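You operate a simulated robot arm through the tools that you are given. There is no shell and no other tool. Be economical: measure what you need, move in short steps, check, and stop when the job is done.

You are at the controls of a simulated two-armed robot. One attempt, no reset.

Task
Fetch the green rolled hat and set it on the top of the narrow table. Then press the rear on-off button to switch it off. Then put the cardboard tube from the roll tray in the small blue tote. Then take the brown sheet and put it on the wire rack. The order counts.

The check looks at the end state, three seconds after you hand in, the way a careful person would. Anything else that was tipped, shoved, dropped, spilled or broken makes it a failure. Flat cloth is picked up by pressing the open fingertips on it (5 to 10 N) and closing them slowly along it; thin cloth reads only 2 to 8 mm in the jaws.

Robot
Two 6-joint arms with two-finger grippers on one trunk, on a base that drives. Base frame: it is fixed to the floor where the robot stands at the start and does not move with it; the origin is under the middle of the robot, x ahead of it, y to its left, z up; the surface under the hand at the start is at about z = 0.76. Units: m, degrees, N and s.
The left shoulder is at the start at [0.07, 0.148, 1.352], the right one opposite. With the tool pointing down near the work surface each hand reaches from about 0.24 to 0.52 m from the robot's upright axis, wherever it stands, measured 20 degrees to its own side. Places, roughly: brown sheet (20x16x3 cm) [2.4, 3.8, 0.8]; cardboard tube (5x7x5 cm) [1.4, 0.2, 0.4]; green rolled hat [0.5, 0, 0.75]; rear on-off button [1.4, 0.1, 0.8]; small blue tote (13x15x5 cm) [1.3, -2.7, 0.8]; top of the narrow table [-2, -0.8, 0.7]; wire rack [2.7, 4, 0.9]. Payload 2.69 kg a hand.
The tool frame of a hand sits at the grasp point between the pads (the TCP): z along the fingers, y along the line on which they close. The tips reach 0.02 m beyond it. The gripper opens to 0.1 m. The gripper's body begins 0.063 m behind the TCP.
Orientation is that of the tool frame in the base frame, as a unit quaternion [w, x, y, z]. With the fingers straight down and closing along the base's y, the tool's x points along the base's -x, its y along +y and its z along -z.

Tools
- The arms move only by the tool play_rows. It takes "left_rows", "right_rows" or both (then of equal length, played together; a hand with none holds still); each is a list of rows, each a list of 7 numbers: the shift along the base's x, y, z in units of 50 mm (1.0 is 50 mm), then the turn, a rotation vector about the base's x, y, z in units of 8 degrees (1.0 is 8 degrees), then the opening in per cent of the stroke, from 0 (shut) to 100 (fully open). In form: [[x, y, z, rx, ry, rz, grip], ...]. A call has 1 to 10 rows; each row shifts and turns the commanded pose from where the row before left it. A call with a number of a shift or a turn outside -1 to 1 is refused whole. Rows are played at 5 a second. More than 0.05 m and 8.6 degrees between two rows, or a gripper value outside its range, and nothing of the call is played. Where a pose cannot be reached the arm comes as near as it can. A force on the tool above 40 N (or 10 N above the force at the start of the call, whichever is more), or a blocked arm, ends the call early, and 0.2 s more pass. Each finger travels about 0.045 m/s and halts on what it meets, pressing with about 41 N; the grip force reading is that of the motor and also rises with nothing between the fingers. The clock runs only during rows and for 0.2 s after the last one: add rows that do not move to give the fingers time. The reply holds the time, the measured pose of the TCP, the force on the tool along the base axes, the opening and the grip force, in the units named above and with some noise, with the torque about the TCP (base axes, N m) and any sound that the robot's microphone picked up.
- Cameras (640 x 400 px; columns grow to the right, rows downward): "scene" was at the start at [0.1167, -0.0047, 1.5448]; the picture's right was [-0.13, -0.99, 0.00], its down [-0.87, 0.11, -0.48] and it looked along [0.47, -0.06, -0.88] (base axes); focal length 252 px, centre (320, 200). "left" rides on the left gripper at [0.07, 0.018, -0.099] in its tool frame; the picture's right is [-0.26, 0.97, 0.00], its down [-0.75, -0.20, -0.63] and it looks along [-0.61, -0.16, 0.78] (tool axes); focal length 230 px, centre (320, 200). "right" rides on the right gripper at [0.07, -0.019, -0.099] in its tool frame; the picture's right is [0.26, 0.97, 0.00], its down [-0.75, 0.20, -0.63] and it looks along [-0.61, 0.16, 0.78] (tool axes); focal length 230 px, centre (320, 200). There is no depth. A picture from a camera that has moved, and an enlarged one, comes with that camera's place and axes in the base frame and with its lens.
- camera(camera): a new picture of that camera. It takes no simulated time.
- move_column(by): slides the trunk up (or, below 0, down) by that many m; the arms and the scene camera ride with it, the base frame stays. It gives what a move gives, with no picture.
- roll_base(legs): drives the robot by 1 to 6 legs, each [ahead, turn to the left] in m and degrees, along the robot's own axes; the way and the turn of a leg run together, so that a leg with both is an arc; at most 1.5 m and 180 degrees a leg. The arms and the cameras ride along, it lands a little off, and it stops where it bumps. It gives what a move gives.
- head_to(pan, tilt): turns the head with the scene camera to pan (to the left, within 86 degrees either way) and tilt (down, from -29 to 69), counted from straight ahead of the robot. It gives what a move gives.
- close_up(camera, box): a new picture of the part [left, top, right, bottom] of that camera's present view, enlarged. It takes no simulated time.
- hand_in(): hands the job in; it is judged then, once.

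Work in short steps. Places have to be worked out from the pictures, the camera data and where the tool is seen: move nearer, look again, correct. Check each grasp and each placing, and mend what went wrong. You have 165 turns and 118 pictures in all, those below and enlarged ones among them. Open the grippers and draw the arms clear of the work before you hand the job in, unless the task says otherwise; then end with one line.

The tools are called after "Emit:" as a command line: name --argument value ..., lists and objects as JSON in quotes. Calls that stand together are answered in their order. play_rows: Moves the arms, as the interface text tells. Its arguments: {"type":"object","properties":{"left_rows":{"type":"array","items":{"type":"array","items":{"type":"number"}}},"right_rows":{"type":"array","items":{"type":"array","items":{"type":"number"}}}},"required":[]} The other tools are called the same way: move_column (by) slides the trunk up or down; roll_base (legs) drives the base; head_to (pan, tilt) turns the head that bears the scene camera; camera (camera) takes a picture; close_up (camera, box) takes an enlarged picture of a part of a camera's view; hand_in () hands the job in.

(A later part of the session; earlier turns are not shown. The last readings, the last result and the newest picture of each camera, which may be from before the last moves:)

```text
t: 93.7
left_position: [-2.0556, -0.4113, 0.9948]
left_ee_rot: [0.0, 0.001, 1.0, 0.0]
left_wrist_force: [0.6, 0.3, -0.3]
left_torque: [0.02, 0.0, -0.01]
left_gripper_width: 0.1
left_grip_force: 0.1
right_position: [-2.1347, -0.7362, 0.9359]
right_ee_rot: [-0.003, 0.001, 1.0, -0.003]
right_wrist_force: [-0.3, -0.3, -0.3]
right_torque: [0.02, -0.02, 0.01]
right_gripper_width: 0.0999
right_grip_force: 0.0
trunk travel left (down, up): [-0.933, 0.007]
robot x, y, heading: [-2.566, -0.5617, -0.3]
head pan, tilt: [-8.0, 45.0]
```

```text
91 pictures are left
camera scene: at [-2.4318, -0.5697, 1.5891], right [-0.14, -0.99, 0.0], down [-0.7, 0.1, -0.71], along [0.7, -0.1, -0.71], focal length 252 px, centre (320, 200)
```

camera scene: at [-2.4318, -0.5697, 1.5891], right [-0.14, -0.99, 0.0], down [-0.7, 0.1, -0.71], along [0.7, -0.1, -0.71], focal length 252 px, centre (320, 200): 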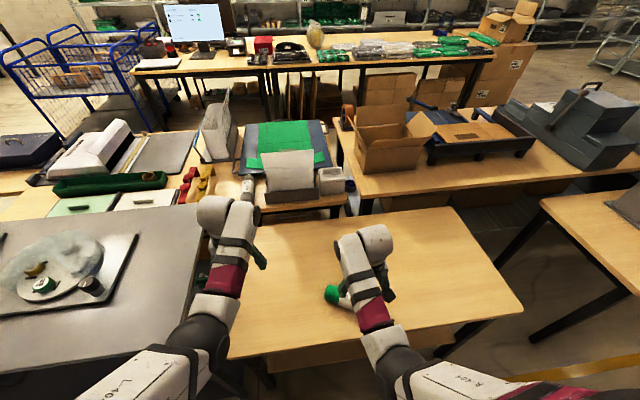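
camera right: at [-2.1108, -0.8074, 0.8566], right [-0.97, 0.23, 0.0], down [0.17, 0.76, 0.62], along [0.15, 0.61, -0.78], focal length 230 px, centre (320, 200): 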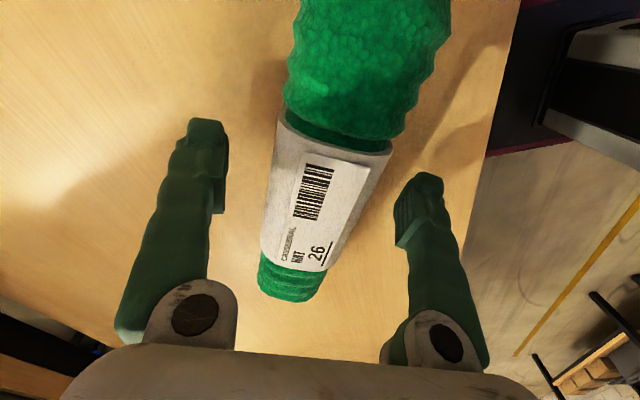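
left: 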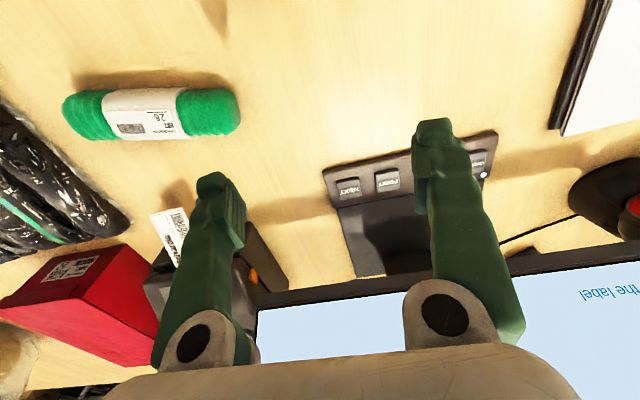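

Hat task is done. Now I go round to the rear side of the packing table: back out, up the aisle, then along y≈2.85 eastward.

Emit:
roll_base --legs '[[-0.33, 0], [0, 90], [1.5, 0], [1.5, 0], [0.4, 0], [0, -90]]'

Emit:
head_to --pan 0 --tilt 20

Emit:
camera --camera "scene"

```text
t: 119.6
left_position: [-2.2629, 2.9688, 0.9955]
left_ee_rot: [0.0, 0.02, 1.0, 0.0]
left_wrist_force: [-0.6, 0.1, -0.8]
left_torque: [0.02, -0.02, 0.01]
left_gripper_width: 0.1002
left_grip_force: 0.1
right_position: [-2.3526, 2.6477, 0.9366]
right_ee_rot: [-0.004, 0.02, 1.0, -0.004]
right_wrist_force: [-0.1, 0.4, -0.7]
right_torque: [-0.03, -0.01, -0.04]
right_gripper_width: 0.0997
right_grip_force: 0.1
trunk travel left (down, up): [-0.933, 0.007]
robot x, y, heading: [-2.7722, 2.8402, -2.3]
head pan, tilt: [-8.0, 45.0]
```

```text
t: 120.5
left_position: [-2.261, 2.9696, 0.9953]
left_ee_rot: [0.0, 0.021, 1.0, -0.001]
left_wrist_force: [0.7, 0.9, 0.8]
left_torque: [-0.01, -0.01, 0.01]
left_gripper_width: 0.1003
left_grip_force: 0.0
right_position: [-2.353, 2.6458, 0.936]
right_ee_rot: [-0.004, 0.019, 1.0, -0.004]
right_wrist_force: [-0.3, 1.1, -0.1]
right_torque: [-0.01, 0.0, 0.0]
right_gripper_width: 0.1
right_grip_force: 0.1
trunk travel left (down, up): [-0.933, 0.007]
robot x, y, heading: [-2.7745, 2.8386, -2.3]
head pan, tilt: [0.0, 20.0]
```

```text
90 pictures are left
camera scene: at [-2.6301, 2.8351, 1.6277], right [-0.04, -1.0, 0.0], down [-0.34, 0.01, -0.94], along [0.94, -0.04, -0.34], focal length 252 px, centre (320, 200)
```

scene: 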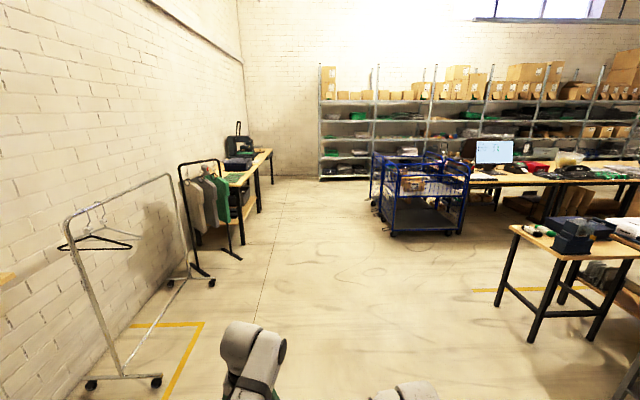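

The path is open (carts end at y≈1.7, tables start at y≈3.6). I drive 5.1 m east in steps and turn to face −y between the table and the shelves.

Emit:
roll_base --legs '[[1.5, 1], [1.5, 0], [1.5, 0], [0.6, 0]]'

Emit:
head_to --pan -60 --tilt 25

Emit:
camera --camera "scene"

Emit:
head_to --pan 70 --tilt 30

Emit:
camera --camera "scene"

```text
t: 145.0
left_position: [2.8433, 2.9404, 0.9955]
left_ee_rot: [0.001, 0.001, 1.0, 0.0]
left_wrist_force: [-0.3, 0.5, 0.1]
left_torque: [-0.04, -0.02, 0.05]
left_gripper_width: 0.1002
left_grip_force: 0.0
right_position: [2.7651, 2.6145, 0.9372]
right_ee_rot: [-0.003, 0.002, 1.0, -0.004]
right_wrist_force: [0.2, -0.3, 1.4]
right_torque: [0.0, 0.02, -0.01]
right_gripper_width: 0.0999
right_grip_force: 0.1
trunk travel left (down, up): [-0.933, 0.007]
robot x, y, heading: [2.342, 2.7911, 0.1]
head pan, tilt: [0.0, 20.0]
```

```text
t: 146.3
left_position: [2.8446, 2.9409, 0.9954]
left_ee_rot: [0.0, 0.0, 1.0, 0.0]
left_wrist_force: [-0.3, -0.5, 0.6]
left_torque: [0.0, -0.01, 0.02]
left_gripper_width: 0.1003
left_grip_force: 0.1
right_position: [2.7652, 2.6151, 0.9358]
right_ee_rot: [-0.004, 0.0, 1.0, -0.003]
right_wrist_force: [0.0, -0.6, 1.0]
right_torque: [-0.03, 0.01, -0.02]
right_gripper_width: 0.1002
right_grip_force: 0.0
trunk travel left (down, up): [-0.933, 0.007]
robot x, y, heading: [2.3344, 2.7881, -0.1]
head pan, tilt: [-60.0, 25.0]
```

```text
89 pictures are left
camera scene: at [2.4344, 2.7128, 1.6197], right [-0.87, -0.5, 0.0], down [-0.21, 0.37, -0.91], along [0.45, -0.79, -0.42], focal length 252 px, centre (320, 200)
```

scene: 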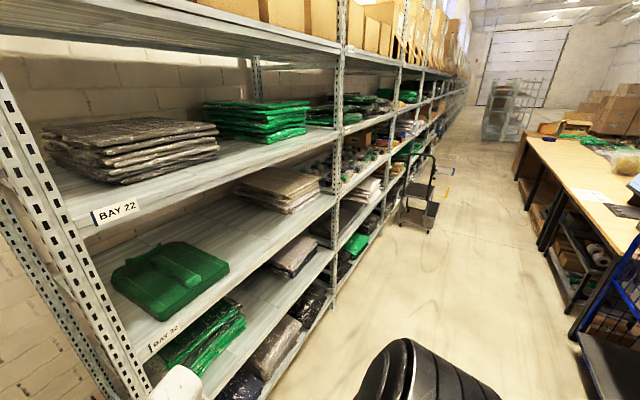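

```text
t: 148.4
left_position: [2.8453, 2.9404, 0.9958]
left_ee_rot: [0.0, 0.002, 1.0, 0.0]
left_wrist_force: [0.7, 1.1, 0.1]
left_torque: [0.0, 0.03, -0.02]
left_gripper_width: 0.1001
left_grip_force: 0.1
right_position: [2.7661, 2.6141, 0.9358]
right_ee_rot: [-0.004, 0.001, 1.0, -0.003]
right_wrist_force: [0.1, -0.6, -0.1]
right_torque: [0.0, 0.0, 0.0]
right_gripper_width: 0.1
right_grip_force: 0.1
trunk travel left (down, up): [-0.933, 0.007]
robot x, y, heading: [2.3383, 2.7895, -0.0]
head pan, tilt: [70.0, 30.0]
```

```text
88 pictures are left
camera scene: at [2.4197, 2.8775, 1.6117], right [0.94, -0.34, 0.0], down [-0.17, -0.47, -0.87], along [0.3, 0.81, -0.5], focal length 252 px, centre (320, 200)
```

scene: 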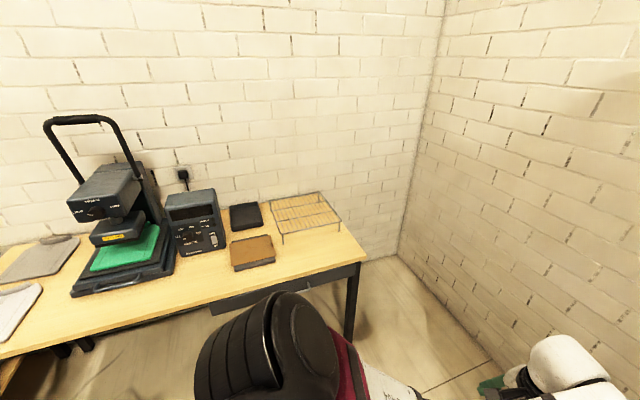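

I see the brown sheet and the wire rack on this far table for later. Now I turn right, drive down the rear aisle to y≈0.2 and turn to face the back of the packing table.

Emit:
roll_base --legs '[[0, -90], [1.3, 0], [1.3, 0], [0, -90]]'

Emit:
head_to --pan 0 --tilt 40

Emit:
camera --camera "scene"

```text
t: 168.7
left_position: [1.8513, 0.0066, 0.9957]
left_ee_rot: [0.0, 1.0, 0.031, 0.001]
left_wrist_force: [0.2, 0.6, 0.0]
left_torque: [-0.04, -0.02, -0.01]
left_gripper_width: 0.1002
left_grip_force: 0.1
right_position: [1.9098, 0.3361, 0.9364]
right_ee_rot: [-0.004, 1.0, 0.03, 0.005]
right_wrist_force: [0.6, 0.0, 0.6]
right_torque: [0.0, -0.01, -0.01]
right_gripper_width: 0.0999
right_grip_force: 0.1
trunk travel left (down, up): [-0.933, 0.007]
robot x, y, heading: [2.3478, 0.1919, -176.4]
head pan, tilt: [70.0, 30.0]
```

```text
t: 170.1
left_position: [1.8512, 0.0064, 0.9953]
left_ee_rot: [0.0, 1.0, 0.031, 0.0]
left_wrist_force: [0.4, -0.1, 0.4]
left_torque: [0.02, 0.02, 0.01]
left_gripper_width: 0.1
left_grip_force: 0.0
right_position: [1.9093, 0.337, 0.9349]
right_ee_rot: [-0.004, 1.0, 0.03, 0.004]
right_wrist_force: [-0.2, -0.3, -0.3]
right_torque: [0.0, 0.02, 0.0]
right_gripper_width: 0.1
right_grip_force: 0.1
trunk travel left (down, up): [-0.933, 0.007]
robot x, y, heading: [2.3465, 0.1883, -176.6]
head pan, tilt: [0.0, 40.0]
```

```text
87 pictures are left
camera scene: at [2.2161, 0.185, 1.5964], right [-0.06, 1.0, 0.0], down [0.64, 0.04, -0.77], along [-0.76, -0.05, -0.64], focal length 252 px, centre (320, 200)
```

scene: 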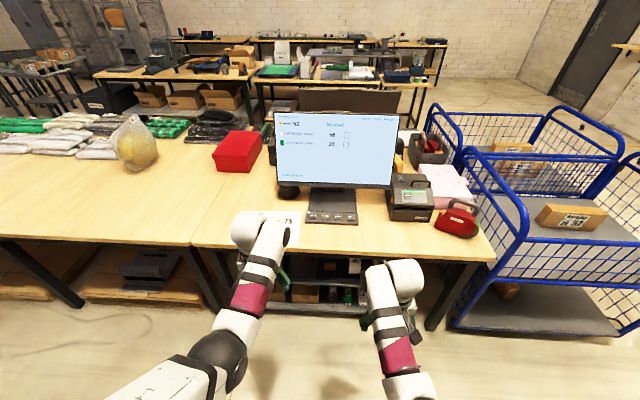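

The given place projects to about (312,220): the button strip of the rear station's screen. I enlarge it.

Emit:
close_up --camera "scene" --box '[270, 110, 430, 240]'

Emit:
close_up --camera "scene" --box '[200, 245, 460, 345]'

```text
3.08 times, centred on (350, 175) of scene
camera zoom: at [2.2161, 0.185, 1.5964], right [-0.06, 1.0, 0.0], down [0.64, 0.04, -0.77], along [-0.76, -0.05, -0.64], focal length 774 px, centre (228, 277)
```

zoom: 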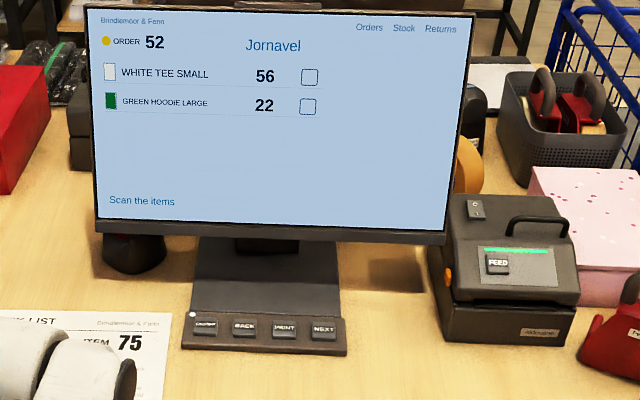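

```text
2.46 times, centred on (330, 295) of scene
camera zoom: at [2.2161, 0.185, 1.5964], right [-0.06, 1.0, 0.0], down [0.64, 0.04, -0.77], along [-0.76, -0.05, -0.64], focal length 619 px, centre (295, -34)
```

zoom: 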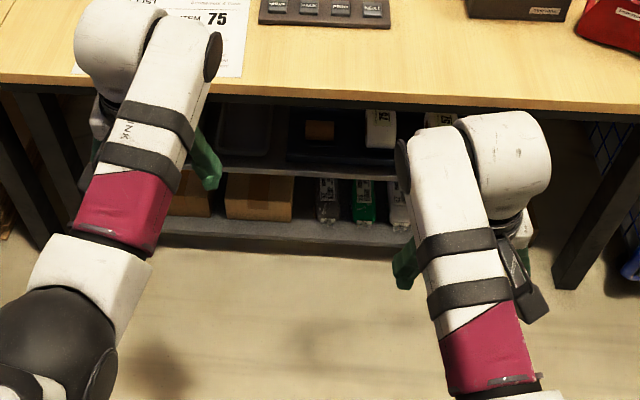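

The leftmost button of the strip reads ON/OFF, at about [1.37, 0.094, 0.78]. Before rolling up to the table I draw both hands back toward the robot and raise the right one, clear of screen and printer.

Emit:
play_rows --left_rows '[[0.6, 0, 0, 0, 0, 0, 50], [0.6, 0, 0, 0, 0, 0, 0], [0.6, 0, 0, 0, 0, 0, 0], [0.6, 0, 0, 0, 0, 0, 0]]' --right_rows '[[0.6, 0, 0.3, 0, 0, 0, 100], [0.6, 0, 0.3, 0, 0, 0, 100], [0.6, 0, 0.3, 0, 0, 0, 100], [0.6, 0, 0.3, 0, 0, 0, 100]]'

Emit:
roll_base --legs '[[0, -10.4], [0.46, 0], [0, 7]]'

Emit:
head_to --pan 10 --tilt 60

Emit:
camera --camera "scene"

Emit:
camera --camera "left"

```text
t: 170.9
left_position: [1.9196, -0.016, 1.0102]
left_ee_rot: [0.025, 0.999, 0.035, -0.023]
left_wrist_force: [0.6, 0.0, 0.5]
left_torque: [0.0, 0.0, 0.0]
left_gripper_width: 0.0301
left_grip_force: 0.0
left hand out of reach, approached as far as the arm can: row 4
right_position: [1.9824, 0.4099, 0.9821]
right_ee_rot: [-0.093, 0.995, 0.02, -0.008]
right_wrist_force: [0.2, -0.3, -0.7]
right_torque: [-0.02, 0.0, -0.02]
right_gripper_width: 0.1001
right_grip_force: 0.1
right hand out of reach, approached as far as the arm can: row 4
trunk travel left (down, up): [-0.933, 0.007]
robot x, y, heading: [2.3488, 0.192, -176.2]
head pan, tilt: [0.0, 40.0]
stopped in row 4 (right hand): the arm was blocked; the commanded pose is now the measured one
```

```text
t: 175.0
left_position: [1.4489, 0.0728, 1.0125]
left_ee_rot: [0.026, 0.999, 0.003, -0.026]
left_wrist_force: [0.7, 1.1, -0.2]
left_torque: [-0.06, 0.02, 0.01]
left_gripper_width: 0.0003
left_grip_force: 29.2
right_position: [1.5377, 0.4946, 0.9828]
right_ee_rot: [-0.092, 0.996, -0.012, -0.005]
right_wrist_force: [-0.2, -0.5, -0.5]
right_torque: [0.01, 0.0, -0.01]
right_gripper_width: 0.0999
right_grip_force: 0.1
trunk travel left (down, up): [-0.933, 0.007]
robot x, y, heading: [1.8939, 0.2506, 180.1]
head pan, tilt: [0.0, 40.0]
```

```text
t: 175.8
left_position: [1.447, 0.0707, 1.0114]
left_ee_rot: [0.024, 0.999, 0.003, -0.026]
left_wrist_force: [0.3, 0.0, -0.3]
left_torque: [0.02, 0.01, -0.05]
left_gripper_width: 0.0002
left_grip_force: 29.5
right_position: [1.537, 0.4905, 0.9838]
right_ee_rot: [-0.093, 0.996, -0.012, -0.004]
right_wrist_force: [0.7, 0.6, -0.5]
right_torque: [0.04, -0.04, -0.01]
right_gripper_width: 0.1002
right_grip_force: 0.1
trunk travel left (down, up): [-0.933, 0.007]
robot x, y, heading: [1.8872, 0.2489, 179.9]
head pan, tilt: [10.0, 60.0]
```

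```text
84 pictures are left
camera scene: at [1.7758, 0.2384, 1.5697], right [-0.17, 0.99, 0.0], down [0.85, 0.15, -0.5], along [-0.49, -0.09, -0.87], focal length 252 px, centre (320, 200)
```

scene: 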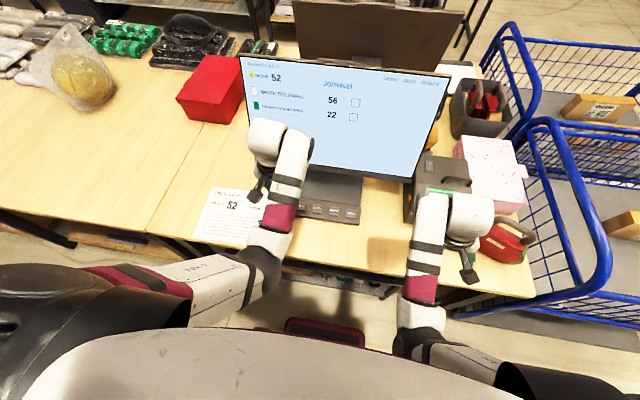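

```text
83 pictures are left
camera left: at [1.5218, 0.0578, 1.1074], right [-0.25, -0.97, 0.06], down [-0.72, 0.23, 0.66], along [-0.65, 0.12, -0.75], focal length 230 px, centre (320, 200)
```

left: 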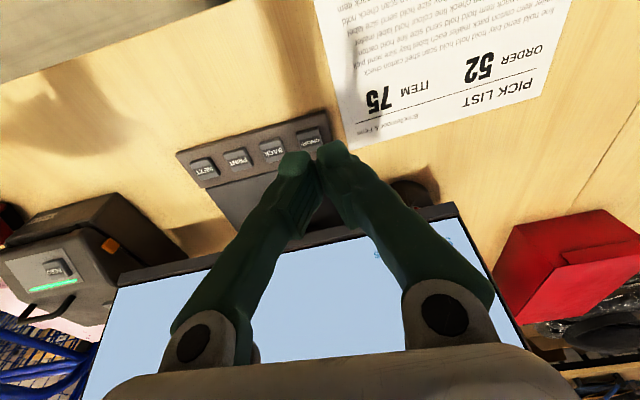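

Button works out at [1.369, 0.091]. I bring the closed left fingers above it (z 0.87) with a slight tilt so the wrist leans away from the screen.

Emit:
play_rows --left_rows '[[-0.36, 0.1, -0.705, 0.085, 0.405, -0.02, 0], [-0.36, 0.1, -0.705, 0.085, 0.405, -0.02, 0], [-0.36, 0.1, -0.705, 0.085, 0.405, -0.02, 0], [-0.36, 0.1, -0.705, 0.085, 0.405, -0.02, 0], [0, 0, 0, 0, 0, 0, 0]]'

Emit:
camera --camera "left"

Emit:
camera --camera "scene"

```text
t: 177.0
left_position: [1.3733, 0.0914, 0.8706]
left_ee_rot: [0.0, 0.99, 0.001, -0.138]
left_wrist_force: [0.2, -0.1, 0.1]
left_torque: [-0.01, 0.0, -0.01]
left_gripper_width: 0.0001
left_grip_force: 28.8
right_position: [1.5381, 0.4917, 0.9826]
right_ee_rot: [-0.093, 0.996, -0.012, -0.005]
right_wrist_force: [-0.1, -0.3, 0.7]
right_torque: [0.02, 0.0, -0.01]
right_gripper_width: 0.1001
right_grip_force: 0.0
trunk travel left (down, up): [-0.933, 0.007]
robot x, y, heading: [1.8929, 0.2488, 179.8]
head pan, tilt: [10.0, 60.0]
```

```text
82 pictures are left
camera left: at [1.4682, 0.0748, 0.9462], right [-0.25, -0.97, 0.07], down [-0.55, 0.2, 0.81], along [-0.8, 0.16, -0.58], focal length 230 px, centre (320, 200)
```

left: 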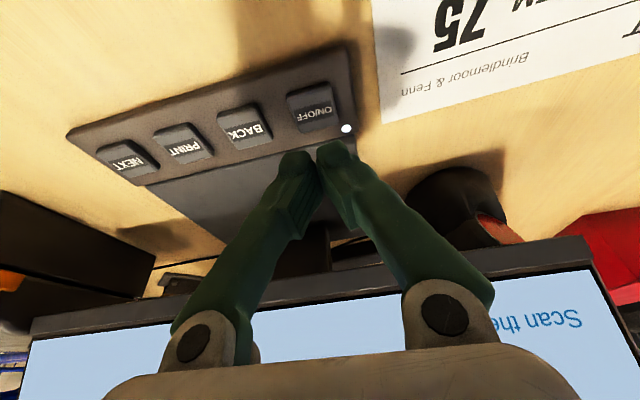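

```text
81 pictures are left
camera scene: at [1.7762, 0.2389, 1.5697], right [-0.17, 0.99, 0.0], down [0.85, 0.15, -0.5], along [-0.49, -0.09, -0.87], focal length 252 px, centre (320, 200)
```

scene: 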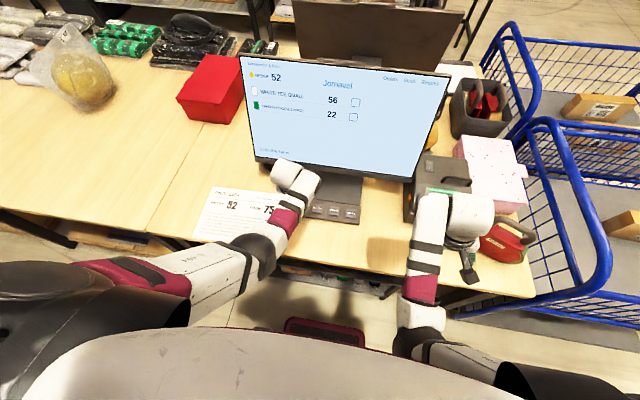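

Aligned. I descend to just above, then press in small steps (one press only).

Emit:
play_rows --left_rows '[[0, 0.08, -0.6, 0, 0, 0, 0], [0, 0, -0.5, 0, 0, 0, 0], [0, 0, 0, 0, 0, 0, 0]]'

Emit:
camera --camera "left"

```text
t: 177.8
left_position: [1.3744, 0.0944, 0.8176]
left_ee_rot: [0.0, 0.99, 0.0, -0.14]
left_wrist_force: [0.1, 0.4, -0.1]
left_torque: [0.03, -0.02, -0.03]
left_gripper_width: 0.0002
left_grip_force: 29.4
right_position: [1.5372, 0.4913, 0.9823]
right_ee_rot: [-0.092, 0.996, -0.012, -0.004]
right_wrist_force: [1.0, 0.0, 0.4]
right_torque: [-0.02, 0.02, -0.01]
right_gripper_width: 0.0999
right_grip_force: 0.1
trunk travel left (down, up): [-0.933, 0.007]
robot x, y, heading: [1.8899, 0.2466, 179.9]
head pan, tilt: [10.0, 60.0]
```

```text
80 pictures are left
camera left: at [1.4685, 0.0767, 0.8935], right [-0.25, -0.97, 0.07], down [-0.55, 0.2, 0.81], along [-0.8, 0.16, -0.58], focal length 230 px, centre (320, 200)
```

left: 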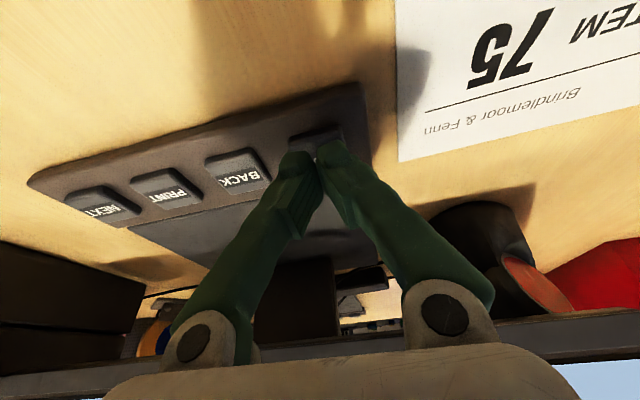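

The tips are over the button. Pressing in 5 mm steps.

Emit:
play_rows --left_rows '[[0, 0, -0.1, 0, 0, 0, 0], [0, 0, -0.1, 0, 0, 0, 0], [0, 0, -0.1, 0, 0, 0, 0], [0, 0, 0, 0, 0, 0, 0]]'

Emit:
camera --camera "scene"

```text
t: 178.8
left_position: [1.3816, 0.0873, 0.8087]
left_ee_rot: [-0.001, 0.99, 0.0, -0.139]
left_wrist_force: [-0.6, -0.1, 0.1]
left_torque: [0.01, 0.01, 0.01]
left_gripper_width: 0.0
left_grip_force: 30.1
left hand out of reach, approached as far as the arm can: row 1, 2, 3
right_position: [1.5367, 0.4908, 0.9834]
right_ee_rot: [-0.092, 0.996, -0.012, -0.004]
right_wrist_force: [0.4, 0.0, -0.7]
right_torque: [-0.03, 0.04, -0.04]
right_gripper_width: 0.0999
right_grip_force: 0.0
trunk travel left (down, up): [-0.933, 0.007]
robot x, y, heading: [1.8885, 0.2447, 179.9]
head pan, tilt: [10.0, 60.0]
```

```text
79 pictures are left
camera scene: at [1.7757, 0.2391, 1.5696], right [-0.17, 0.99, 0.0], down [0.85, 0.15, -0.5], along [-0.49, -0.09, -0.87], focal length 252 px, centre (320, 200)
```

scene: 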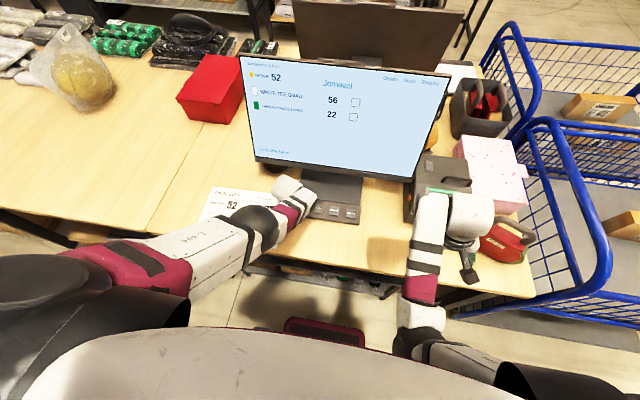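

Out of reach at this trunk height. I lift the hand 7 cm, lower the trunk 6 cm, and then approach again.

Emit:
play_rows --left_rows '[[0, 0, 0.7, 0, 0, 0, 0], [0, 0, 0.8, 0, 0, 0, 0], [0, 0, 0, 0, 0, 0, 0]]'

Emit:
move_column --by -0.06

Emit:
camera --camera "left"

```text
t: 179.6
left_position: [1.38, 0.0854, 0.8819]
left_ee_rot: [0.0, 0.991, -0.001, -0.137]
left_wrist_force: [-0.5, 0.7, -0.8]
left_torque: [-0.02, -0.03, -0.02]
left_gripper_width: 0.0
left_grip_force: 29.3
right_position: [1.5368, 0.4924, 0.9824]
right_ee_rot: [-0.093, 0.996, -0.011, -0.005]
right_wrist_force: [0.5, 0.4, -1.0]
right_torque: [0.03, -0.01, 0.03]
right_gripper_width: 0.1001
right_grip_force: 0.1
trunk travel left (down, up): [-0.933, 0.007]
robot x, y, heading: [1.8935, 0.2498, 179.8]
head pan, tilt: [10.0, 60.0]
```

```text
t: 180.6
left_position: [1.3808, 0.0853, 0.8218]
left_ee_rot: [-0.001, 0.99, -0.001, -0.138]
left_wrist_force: [0.5, -0.3, 1.1]
left_torque: [0.01, -0.03, 0.03]
left_gripper_width: 0.0003
left_grip_force: 29.6
right_position: [1.5375, 0.4915, 0.9231]
right_ee_rot: [-0.092, 0.996, -0.012, -0.005]
right_wrist_force: [0.3, -0.3, -0.3]
right_torque: [-0.04, 0.0, 0.0]
right_gripper_width: 0.1
right_grip_force: 0.1
trunk travel left (down, up): [-0.873, 0.067]
robot x, y, heading: [1.8917, 0.2473, 179.7]
head pan, tilt: [10.0, 60.0]
```

```text
78 pictures are left
camera left: at [1.4749, 0.0684, 0.8982], right [-0.25, -0.97, 0.07], down [-0.55, 0.2, 0.81], along [-0.8, 0.16, -0.58], focal length 230 px, centre (320, 200)
```

left: 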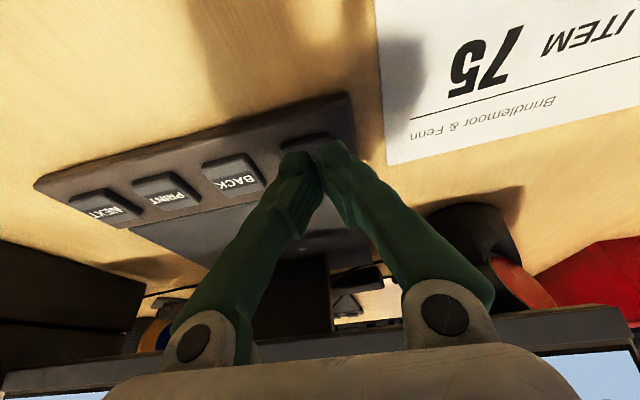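

Now correct by (−8, +9) mm and press down stepwise.

Emit:
play_rows --left_rows '[[-0.16, 0.18, 0, 0, 0, 0, 0], [0, 0, -0.16, 0, 0, 0, 0], [0, 0, -0.12, 0, 0, 0, 0], [0, 0, -0.1, 0, 0, 0, 0], [0, 0, 0, 0, 0, 0, 0]]'

Emit:
camera --camera "scene"

```text
t: 181.8
left_position: [1.3727, 0.0932, 0.8035]
left_ee_rot: [-0.001, 0.99, -0.001, -0.138]
left_wrist_force: [-0.3, 0.9, -0.1]
left_torque: [0.0, 0.02, 0.0]
left_gripper_width: 0.0001
left_grip_force: 29.4
right_position: [1.537, 0.4907, 0.9227]
right_ee_rot: [-0.093, 0.996, -0.012, -0.004]
right_wrist_force: [-0.2, -0.3, -0.2]
right_torque: [-0.03, 0.0, 0.01]
right_gripper_width: 0.1002
right_grip_force: 0.1
trunk travel left (down, up): [-0.873, 0.067]
robot x, y, heading: [1.8918, 0.2442, 179.8]
head pan, tilt: [10.0, 60.0]
```

```text
77 pictures are left
camera scene: at [1.7762, 0.239, 1.5096], right [-0.17, 0.99, 0.0], down [0.85, 0.15, -0.5], along [-0.49, -0.09, -0.87], focal length 252 px, centre (320, 200)
```

scene: 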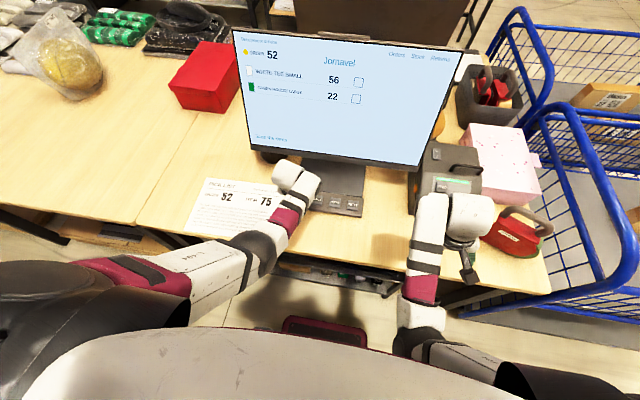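

No contact yet at tip z≈0.784. I go 3 mm steps further.

Emit:
play_rows --left_rows '[[0, 0, -0.06, 0, 0, 0, 0], [0, 0, -0.06, 0, 0, 0, 0]]'

Emit:
close_up --camera "left" --box '[220, 60, 420, 200]'

```text
t: 182.4
left_position: [1.3724, 0.0946, 0.7976]
left_ee_rot: [0.0, 0.99, 0.0, -0.138]
left_wrist_force: [-0.6, 0.0, 1.6]
left_torque: [-0.01, 0.0, -0.03]
left_gripper_width: 0.0059
left_grip_force: 29.8
right_position: [1.5367, 0.4921, 0.9232]
right_ee_rot: [-0.092, 0.996, -0.012, -0.004]
right_wrist_force: [-0.2, -0.4, 0.0]
right_torque: [0.01, -0.02, 0.03]
right_gripper_width: 0.0999
right_grip_force: 0.1
trunk travel left (down, up): [-0.873, 0.067]
robot x, y, heading: [1.8913, 0.2493, 179.9]
head pan, tilt: [10.0, 60.0]
heard: click
```

```text
2.86 times, centred on (320, 130) of left
camera zoom: at [1.4672, 0.0772, 0.8734], right [-0.25, -0.97, 0.07], down [-0.55, 0.2, 0.81], along [-0.8, 0.16, -0.58], focal length 657 px, centre (320, 400)
```

zoom: 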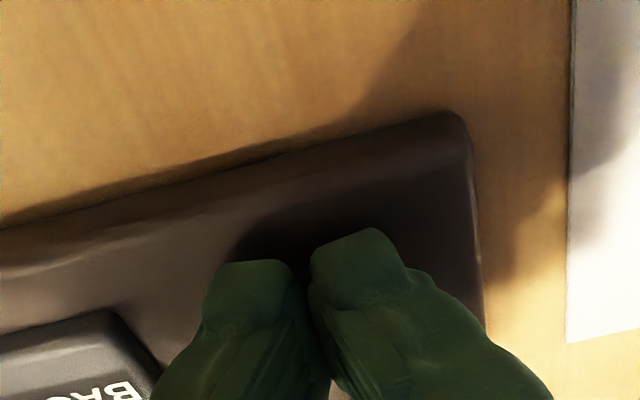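

A click was heard. I rise off the button and look at the screen.

Emit:
play_rows --left_rows '[[0, 0, 0.3, 0, 0, 0, 0], [0.1, 0, 0.7, 0, 0, 0, 0], [0.4, 0, 0.7, 0, 0, 0, 0], [0.4, 0, 0.6, 0, 0, 0, 0]]'

Emit:
camera --camera "scene"

```text
t: 183.6
left_position: [1.4036, 0.0551, 0.9204]
left_ee_rot: [0.04, 0.988, 0.006, -0.152]
left_wrist_force: [0.7, 0.4, -1.2]
left_torque: [0.0, 0.02, 0.03]
left_gripper_width: 0.0001
left_grip_force: 29.7
right_position: [1.5361, 0.4917, 0.9222]
right_ee_rot: [-0.094, 0.996, -0.012, -0.005]
right_wrist_force: [-0.7, 0.4, 0.4]
right_torque: [0.0, -0.02, 0.02]
right_gripper_width: 0.1002
right_grip_force: 0.0
trunk travel left (down, up): [-0.873, 0.067]
robot x, y, heading: [1.8895, 0.2512, 180.3]
head pan, tilt: [10.0, 60.0]
stopped in row 4 (left hand): the arm was blocked; the commanded pose is now the measured one
```

```text
75 pictures are left
camera scene: at [1.7759, 0.239, 1.5096], right [-0.17, 0.99, 0.0], down [0.85, 0.15, -0.5], along [-0.49, -0.09, -0.87], focal length 252 px, centre (320, 200)
```

scene: 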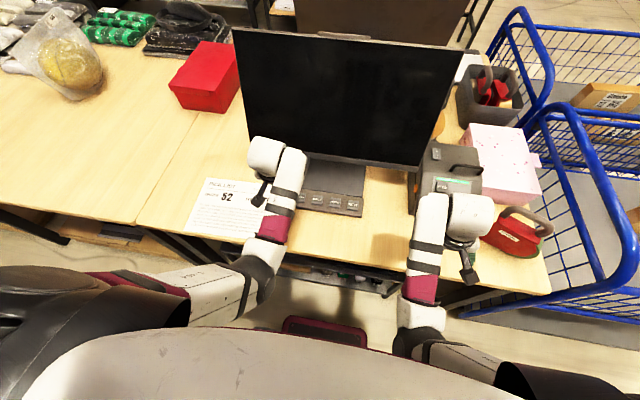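

The screen is dark — switched off. Now the tube: I back off 0.5 m, lower the trunk by 0.5 m and look under the table.

Emit:
roll_base --legs '[[-0.5, 0]]'

Emit:
move_column --by -0.5

Emit:
head_to --pan 0 --tilt 35

Emit:
camera --camera "scene"

```text
t: 186.6
left_position: [1.9162, 0.052, 0.9183]
left_ee_rot: [0.04, 0.988, 0.006, -0.151]
left_wrist_force: [-0.4, 0.2, -0.5]
left_torque: [0.02, -0.01, -0.05]
left_gripper_width: 0.0001
left_grip_force: 29.5
right_position: [2.0475, 0.4894, 0.9222]
right_ee_rot: [-0.093, 0.996, -0.009, -0.005]
right_wrist_force: [0.6, 0.1, 0.4]
right_torque: [-0.03, 0.0, 0.0]
right_gripper_width: 0.1001
right_grip_force: 0.0
trunk travel left (down, up): [-0.873, 0.067]
robot x, y, heading: [2.4009, 0.2504, -179.8]
head pan, tilt: [10.0, 60.0]
```

```text
refused: -0.5 is not a number from -0.4 to 0.4
```

```text
t: 187.5
left_position: [1.9164, 0.0523, 0.9197]
left_ee_rot: [0.04, 0.988, 0.007, -0.152]
left_wrist_force: [-0.1, -0.2, 0.3]
left_torque: [0.02, -0.01, 0.03]
left_gripper_width: 0.0
left_grip_force: 29.6
right_position: [2.0472, 0.4898, 0.9232]
right_ee_rot: [-0.093, 0.996, -0.01, -0.005]
right_wrist_force: [0.3, -0.4, 0.3]
right_torque: [0.02, 0.04, -0.01]
right_gripper_width: 0.1001
right_grip_force: 0.2
trunk travel left (down, up): [-0.873, 0.067]
robot x, y, heading: [2.4017, 0.2436, -179.7]
head pan, tilt: [0.0, 35.0]
```

```text
74 pictures are left
camera scene: at [2.2648, 0.2499, 1.5439], right [0.0, 1.0, 0.0], down [0.57, 0.0, -0.82], along [-0.82, 0.0, -0.57], focal length 252 px, centre (320, 200)
```

scene: 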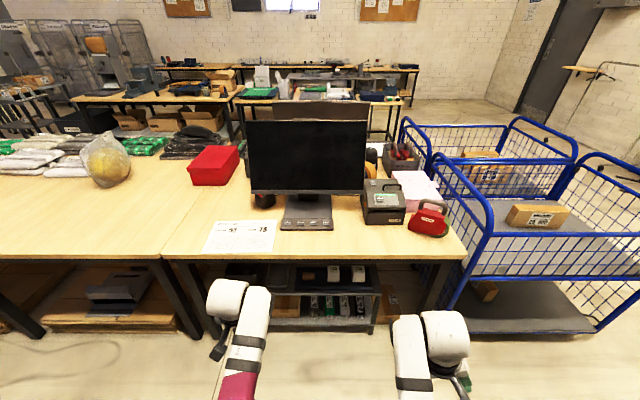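

Lower the trunk by 0.4 m and look level under the table.

Emit:
move_column --by -0.4

Emit:
head_to --pan 0 --tilt 32

Emit:
camera --camera "scene"

Emit:
close_up --camera "scene" --box '[200, 120, 440, 270]'

```text
t: 191.3
left_position: [1.9166, 0.0534, 0.5196]
left_ee_rot: [0.039, 0.987, 0.007, -0.153]
left_wrist_force: [0.0, -0.1, 0.2]
left_torque: [0.0, 0.02, -0.01]
left_gripper_width: 0.0001
left_grip_force: 29.9
right_position: [2.0476, 0.4904, 0.5232]
right_ee_rot: [-0.093, 0.996, -0.009, -0.005]
right_wrist_force: [0.2, -0.2, -0.1]
right_torque: [-0.01, -0.01, -0.01]
right_gripper_width: 0.0999
right_grip_force: 0.1
trunk travel left (down, up): [-0.473, 0.467]
robot x, y, heading: [2.4011, 0.2528, -179.9]
head pan, tilt: [0.0, 35.0]
```

```text
t: 191.9
left_position: [1.9159, 0.0524, 0.5199]
left_ee_rot: [0.04, 0.988, 0.007, -0.152]
left_wrist_force: [-0.9, 0.3, 0.1]
left_torque: [-0.01, -0.01, 0.0]
left_gripper_width: 0.0
left_grip_force: 29.5
right_position: [2.0473, 0.4906, 0.5227]
right_ee_rot: [-0.093, 0.996, -0.011, -0.004]
right_wrist_force: [0.2, -1.3, 0.2]
right_torque: [-0.03, 0.0, -0.02]
right_gripper_width: 0.1002
right_grip_force: 0.1
trunk travel left (down, up): [-0.473, 0.467]
robot x, y, heading: [2.4001, 0.2474, -180.1]
head pan, tilt: [0.0, 32.0]
```

```text
73 pictures are left
camera scene: at [2.263, 0.2499, 1.1486], right [0.0, 1.0, 0.0], down [0.53, 0.0, -0.85], along [-0.85, 0.0, -0.53], focal length 252 px, centre (320, 200)
```

scene: 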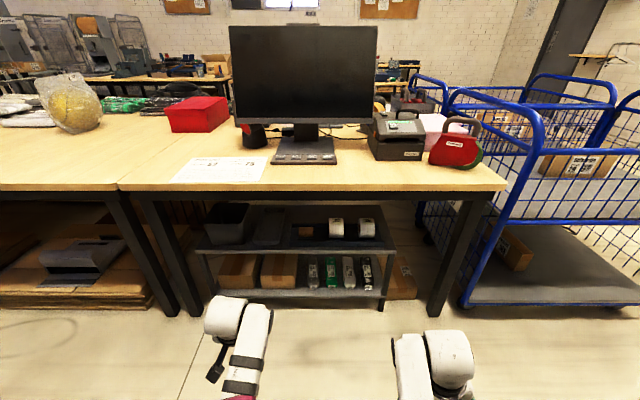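

```text
2.67 times, centred on (320, 195) of scene
camera zoom: at [2.263, 0.2499, 1.1486], right [0.0, 1.0, 0.0], down [0.53, 0.0, -0.85], along [-0.85, 0.0, -0.53], focal length 671 px, centre (320, 213)
```

zoom: 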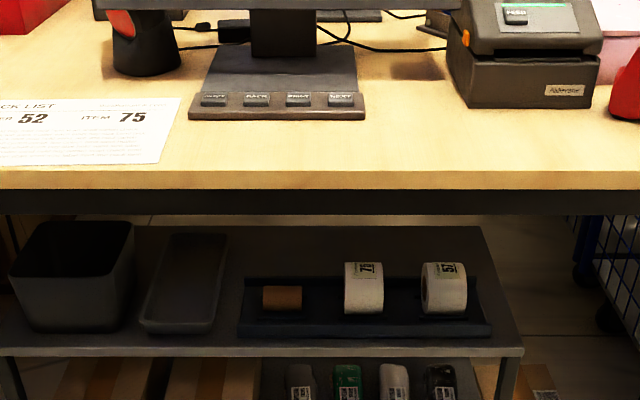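

The tube (axis along y, about 7 cm long) lies at ≈[1.355, 0.183, 0.40] on a small rack under the table; rack front x≈1.43, apron bottom z≈0.67. I'll come in with the left hand tilted 45°, gripping its ends. First shift the base to y≈0.33 and lower the trunk 0.16 m.

Emit:
roll_base --legs '[[0, -18], [0.2, 0], [0, 18]]'

Emit:
move_column --by -0.16

Emit:
play_rows --left_rows '[[0, 0, 0, -0.12, 0.95, 0.07, 30], [0, 0, 0, -0.12, 0.95, 0.07, 70], [0, 0, 0, -0.12, 0.95, 0.07, 100], [0, 0, 0, -0.12, 0.5, 0.05, 100], [0, 0, 0, 0, 0, 0, 100]]'

Emit:
camera --camera "scene"

Emit:
camera --camera "left"

```text
t: 195.5
left_position: [1.7255, 0.1131, 0.5208]
left_ee_rot: [0.04, 0.987, 0.007, -0.154]
left_wrist_force: [0.3, -0.2, -0.1]
left_torque: [-0.02, -0.01, -0.01]
left_gripper_width: 0.0002
left_grip_force: 29.9
right_position: [1.857, 0.55, 0.5234]
right_ee_rot: [-0.094, 0.996, -0.008, -0.005]
right_wrist_force: [-0.3, 0.2, -0.8]
right_torque: [0.01, 0.01, -0.02]
right_gripper_width: 0.1
right_grip_force: 0.1
trunk travel left (down, up): [-0.473, 0.467]
robot x, y, heading: [2.2064, 0.3063, -179.7]
head pan, tilt: [0.0, 32.0]
```

```text
t: 197.3
left_position: [1.7263, 0.113, 0.3607]
left_ee_rot: [0.039, 0.987, 0.006, -0.154]
left_wrist_force: [-0.4, 0.2, 0.0]
left_torque: [0.01, -0.01, -0.02]
left_gripper_width: 0.0002
left_grip_force: 29.4
right_position: [1.8567, 0.5502, 0.3633]
right_ee_rot: [-0.093, 0.996, -0.009, -0.004]
right_wrist_force: [-0.3, -0.5, 1.0]
right_torque: [0.04, 0.01, -0.01]
right_gripper_width: 0.1
right_grip_force: 0.0
trunk travel left (down, up): [-0.313, 0.627]
robot x, y, heading: [2.211, 0.3049, -179.6]
head pan, tilt: [0.0, 32.0]
```

```text
t: 198.4
left_position: [1.7205, 0.0556, 0.3667]
left_ee_rot: [0.139, 0.913, 0.003, -0.383]
left_wrist_force: [0.0, 0.4, 0.4]
left_torque: [0.0, 0.02, 0.01]
left_gripper_width: 0.0895
left_grip_force: 0.0
right_position: [1.8582, 0.5498, 0.3631]
right_ee_rot: [-0.094, 0.996, -0.01, -0.005]
right_wrist_force: [0.9, 0.5, 0.7]
right_torque: [0.05, 0.01, 0.01]
right_gripper_width: 0.0999
right_grip_force: 0.1
trunk travel left (down, up): [-0.313, 0.627]
robot x, y, heading: [2.2066, 0.3069, -179.6]
head pan, tilt: [0.0, 32.0]
stopped in row 5 (left hand): the arm was blocked; the commanded pose is now the measured one
```

```text
71 pictures are left
camera scene: at [2.0734, 0.3103, 0.9886], right [0.0, 1.0, 0.0], down [0.53, 0.0, -0.85], along [-0.85, 0.0, -0.53], focal length 252 px, centre (320, 200)
```

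scene: 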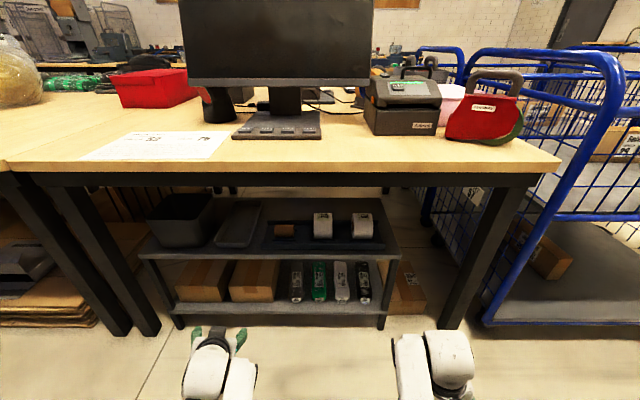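

```text
70 pictures are left
camera left: at [1.8407, 0.0574, 0.3897], right [-0.07, -0.9, 0.42], down [-0.11, 0.43, 0.9], along [-0.99, 0.02, -0.14], focal length 230 px, centre (320, 200)
```

left: 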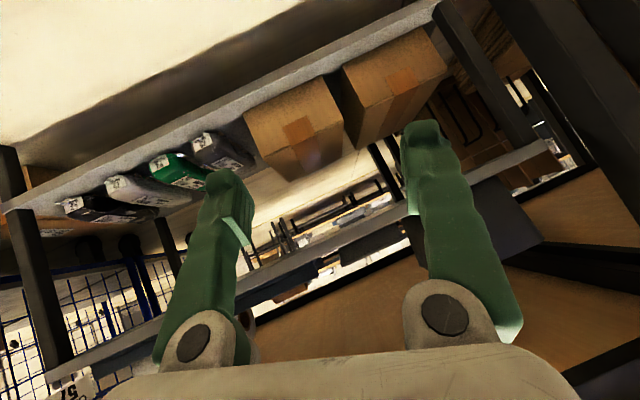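

The hand rolled because the wrist was cramped. I bring it to [1.66, 0.17, 0.42] while squaring the orientation to a clean 45° pitch.

Emit:
play_rows --left_rows '[[-0.3, 0.575, 0.275, 0.46, 0, -0.2, 100], [-0.3, 0.575, 0.275, 0.46, 0, -0.2, 100], [-0.3, 0.575, 0.275, 0.46, 0, -0.2, 100], [-0.3, 0.575, 0.275, 0.46, 0, -0.2, 100], [0, 0, 0, 0, 0, 0, 100]]'

Emit:
camera --camera "left"

Emit:
close_up --camera "scene" --box '[140, 170, 420, 345]'

```text
t: 199.4
left_position: [1.667, 0.0889, 0.4075]
left_ee_rot: [0.085, 0.921, -0.004, -0.38]
left_wrist_force: [0.3, 0.4, 0.5]
left_torque: [0.03, -0.01, 0.01]
left_gripper_width: 0.0998
left_grip_force: 0.1
right_position: [1.858, 0.5505, 0.3621]
right_ee_rot: [-0.093, 0.996, -0.009, -0.004]
right_wrist_force: [0.2, 0.5, -1.1]
right_torque: [0.04, 0.02, -0.03]
right_gripper_width: 0.0998
right_grip_force: 0.0
trunk travel left (down, up): [-0.313, 0.627]
robot x, y, heading: [2.2093, 0.3047, -180.0]
head pan, tilt: [0.0, 32.0]
stopped in row 4 (left hand): the arm was blocked; the commanded pose is now the measured one
```

```text
69 pictures are left
camera left: at [1.7867, 0.0819, 0.4317], right [-0.13, -0.93, 0.34], down [-0.1, 0.35, 0.93], along [-0.99, 0.08, -0.14], focal length 230 px, centre (320, 200)
```

left: 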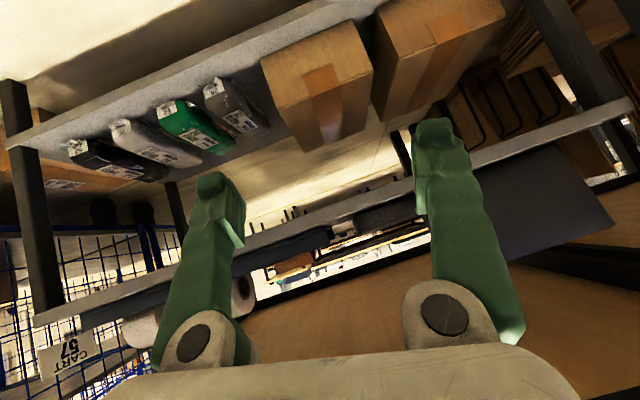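

```text
2.29 times, centred on (280, 258) of scene
camera zoom: at [2.0735, 0.3103, 0.9886], right [0.0, 1.0, 0.0], down [0.53, 0.0, -0.85], along [-0.85, 0.0, -0.53], focal length 575 px, centre (411, 69)
```

zoom: 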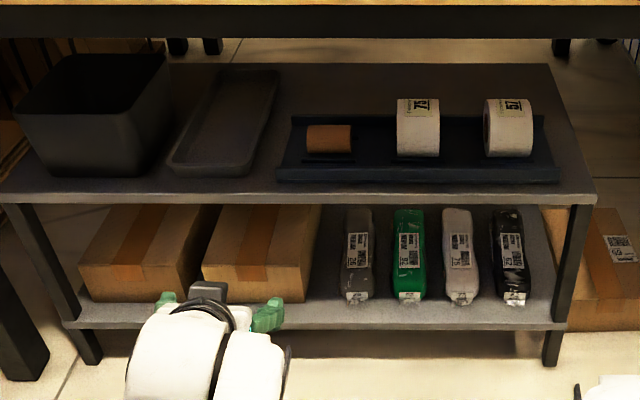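

The hand is 5 cm lower-left than wished and still slightly rolled. I try again, extending forward first (more elbow room), then squaring up.

Emit:
play_rows --left_rows '[[-0.5, 0, 0, 0, 0, 0, 100], [-0.5, 0, 0, 0, 0, 0, 100], [0, 0.3, 0, 0.5, 0, -0.1, 100], [0, 0.3, 0, 0.5, 0, -0.1, 100], [0, 0.3, 0, 0.3, 0, -0.1, 100]]'

Emit:
camera --camera "scene"

```text
t: 200.6
left_position: [1.6166, 0.1337, 0.4077]
left_ee_rot: [-0.007, 0.925, 0.012, -0.38]
left_wrist_force: [-1.3, -0.6, 0.3]
left_torque: [0.0, -0.01, 0.02]
left_gripper_width: 0.1001
left_grip_force: 0.0
right_position: [1.8575, 0.5501, 0.3625]
right_ee_rot: [-0.093, 0.996, -0.009, -0.005]
right_wrist_force: [0.5, -0.2, -0.7]
right_torque: [0.0, 0.0, 0.02]
right_gripper_width: 0.1
right_grip_force: 0.2
trunk travel left (down, up): [-0.313, 0.627]
robot x, y, heading: [2.2121, 0.3058, -179.5]
head pan, tilt: [0.0, 32.0]
```

```text
67 pictures are left
camera scene: at [2.0734, 0.3104, 0.9886], right [0.0, 1.0, 0.0], down [0.53, 0.0, -0.85], along [-0.85, 0.0, -0.53], focal length 252 px, centre (320, 200)
```

scene: 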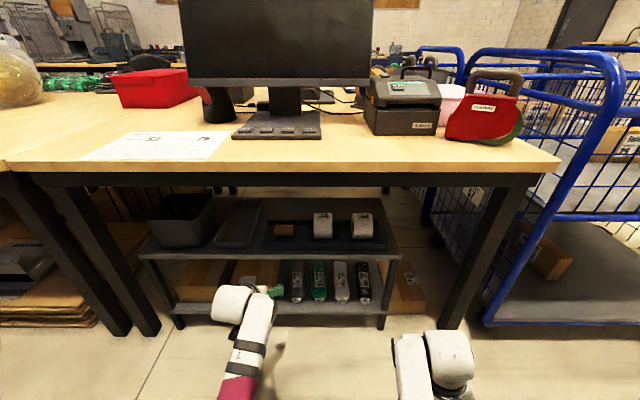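

Now squared at 45°. Triangulating again, rack top is ≈0.39 and the tube ≈[1.38, 0.184, 0.43]. I raise the trunk 5 cm and shift the base forward/sideways so the hand lines up at y≈0.184, still in front of the tray.

Emit:
move_column --by 0.055

Emit:
roll_base --legs '[[0, -24], [0.12, 0], [0, 24]]'

Emit:
camera --camera "left"

Emit:
camera --camera "scene"

```text
t: 201.6
left_position: [1.6164, 0.1336, 0.4629]
left_ee_rot: [-0.007, 0.925, 0.011, -0.379]
left_wrist_force: [0.3, -0.2, 0.8]
left_torque: [0.01, 0.02, 0.02]
left_gripper_width: 0.1
left_grip_force: 0.1
right_position: [1.8563, 0.5513, 0.4177]
right_ee_rot: [-0.093, 0.996, -0.01, -0.004]
right_wrist_force: [0.6, 0.5, -0.1]
right_torque: [0.01, -0.01, 0.02]
right_gripper_width: 0.0999
right_grip_force: 0.1
trunk travel left (down, up): [-0.368, 0.572]
robot x, y, heading: [2.2096, 0.3059, -179.8]
head pan, tilt: [0.0, 32.0]
```

```text
t: 205.2
left_position: [1.5094, 0.1746, 0.4629]
left_ee_rot: [-0.005, 0.925, 0.017, -0.381]
left_wrist_force: [1.1, -0.2, 0.2]
left_torque: [-0.03, 0.02, 0.0]
left_gripper_width: 0.1
left_grip_force: 0.1
right_position: [1.7431, 0.5939, 0.4171]
right_ee_rot: [-0.093, 0.996, -0.002, -0.004]
right_wrist_force: [0.4, 0.2, -0.9]
right_torque: [0.01, -0.04, 0.02]
right_gripper_width: 0.0999
right_grip_force: 0.0
trunk travel left (down, up): [-0.368, 0.572]
robot x, y, heading: [2.0999, 0.3546, -179.1]
head pan, tilt: [0.0, 32.0]
```

```text
66 pictures are left
camera left: at [1.6287, 0.1595, 0.4834], right [-0.16, -0.97, 0.16], down [-0.1, 0.18, 0.98], along [-0.98, 0.14, -0.12], focal length 230 px, centre (320, 200)
```

left: 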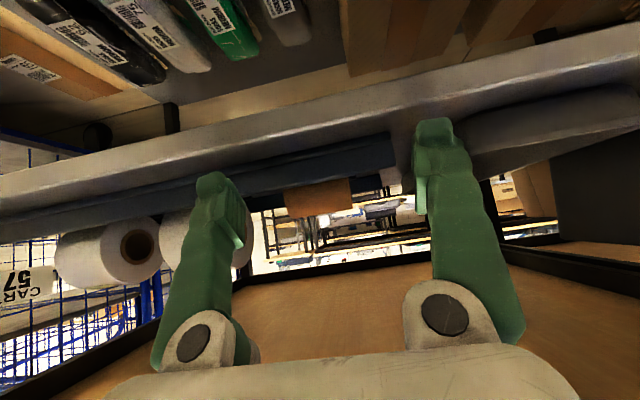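

```text
65 pictures are left
camera scene: at [1.963, 0.3558, 1.0436], right [-0.01, 1.0, 0.0], down [0.53, 0.01, -0.85], along [-0.85, -0.01, -0.53], focal length 252 px, centre (320, 200)
```

scene: 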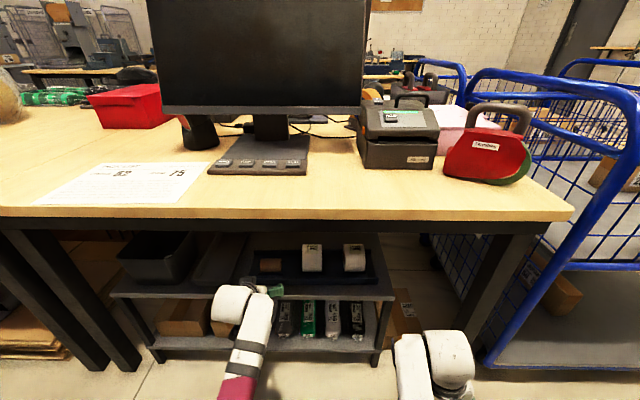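

From the hand camera the tube sits at ≈[1.397, 0.19, 0.445] and the tray's front rim near z 0.44. I pitch 10° more (to keep the wrist below the apron), rise 1 cm and shift y +15 mm.

Emit:
play_rows --left_rows '[[0, 0.15, 0.1, 0, 0.62, 0.1, 100], [0, 0.15, 0.1, 0, 0.62, 0.1, 100], [0, 0, 0, 0, 0, 0, 100]]'

Emit:
camera --camera "left"

```text
t: 206.1
left_position: [1.4982, 0.1736, 0.4879]
left_ee_rot: [0.016, 0.881, 0.023, -0.473]
left_wrist_force: [-0.5, 0.5, 0.6]
left_torque: [0.01, -0.01, 0.0]
left_gripper_width: 0.0999
left_grip_force: 0.1
right_position: [1.7448, 0.5935, 0.4166]
right_ee_rot: [-0.093, 0.996, -0.003, -0.005]
right_wrist_force: [0.2, -0.2, 0.2]
right_torque: [0.01, 0.01, -0.04]
right_gripper_width: 0.0998
right_grip_force: 0.0
trunk travel left (down, up): [-0.368, 0.572]
robot x, y, heading: [2.1005, 0.3579, -179.0]
head pan, tilt: [0.0, 32.0]
```

```text
64 pictures are left
camera left: at [1.6202, 0.1636, 0.4843], right [-0.09, -0.97, 0.22], down [0.1, 0.21, 0.97], along [-0.99, 0.11, 0.08], focal length 230 px, centre (320, 200)
```

left: 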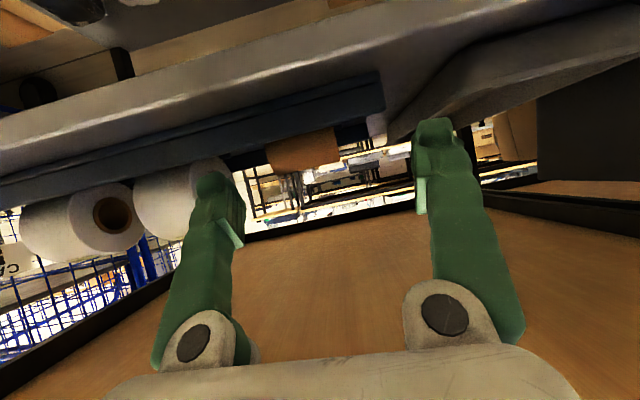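

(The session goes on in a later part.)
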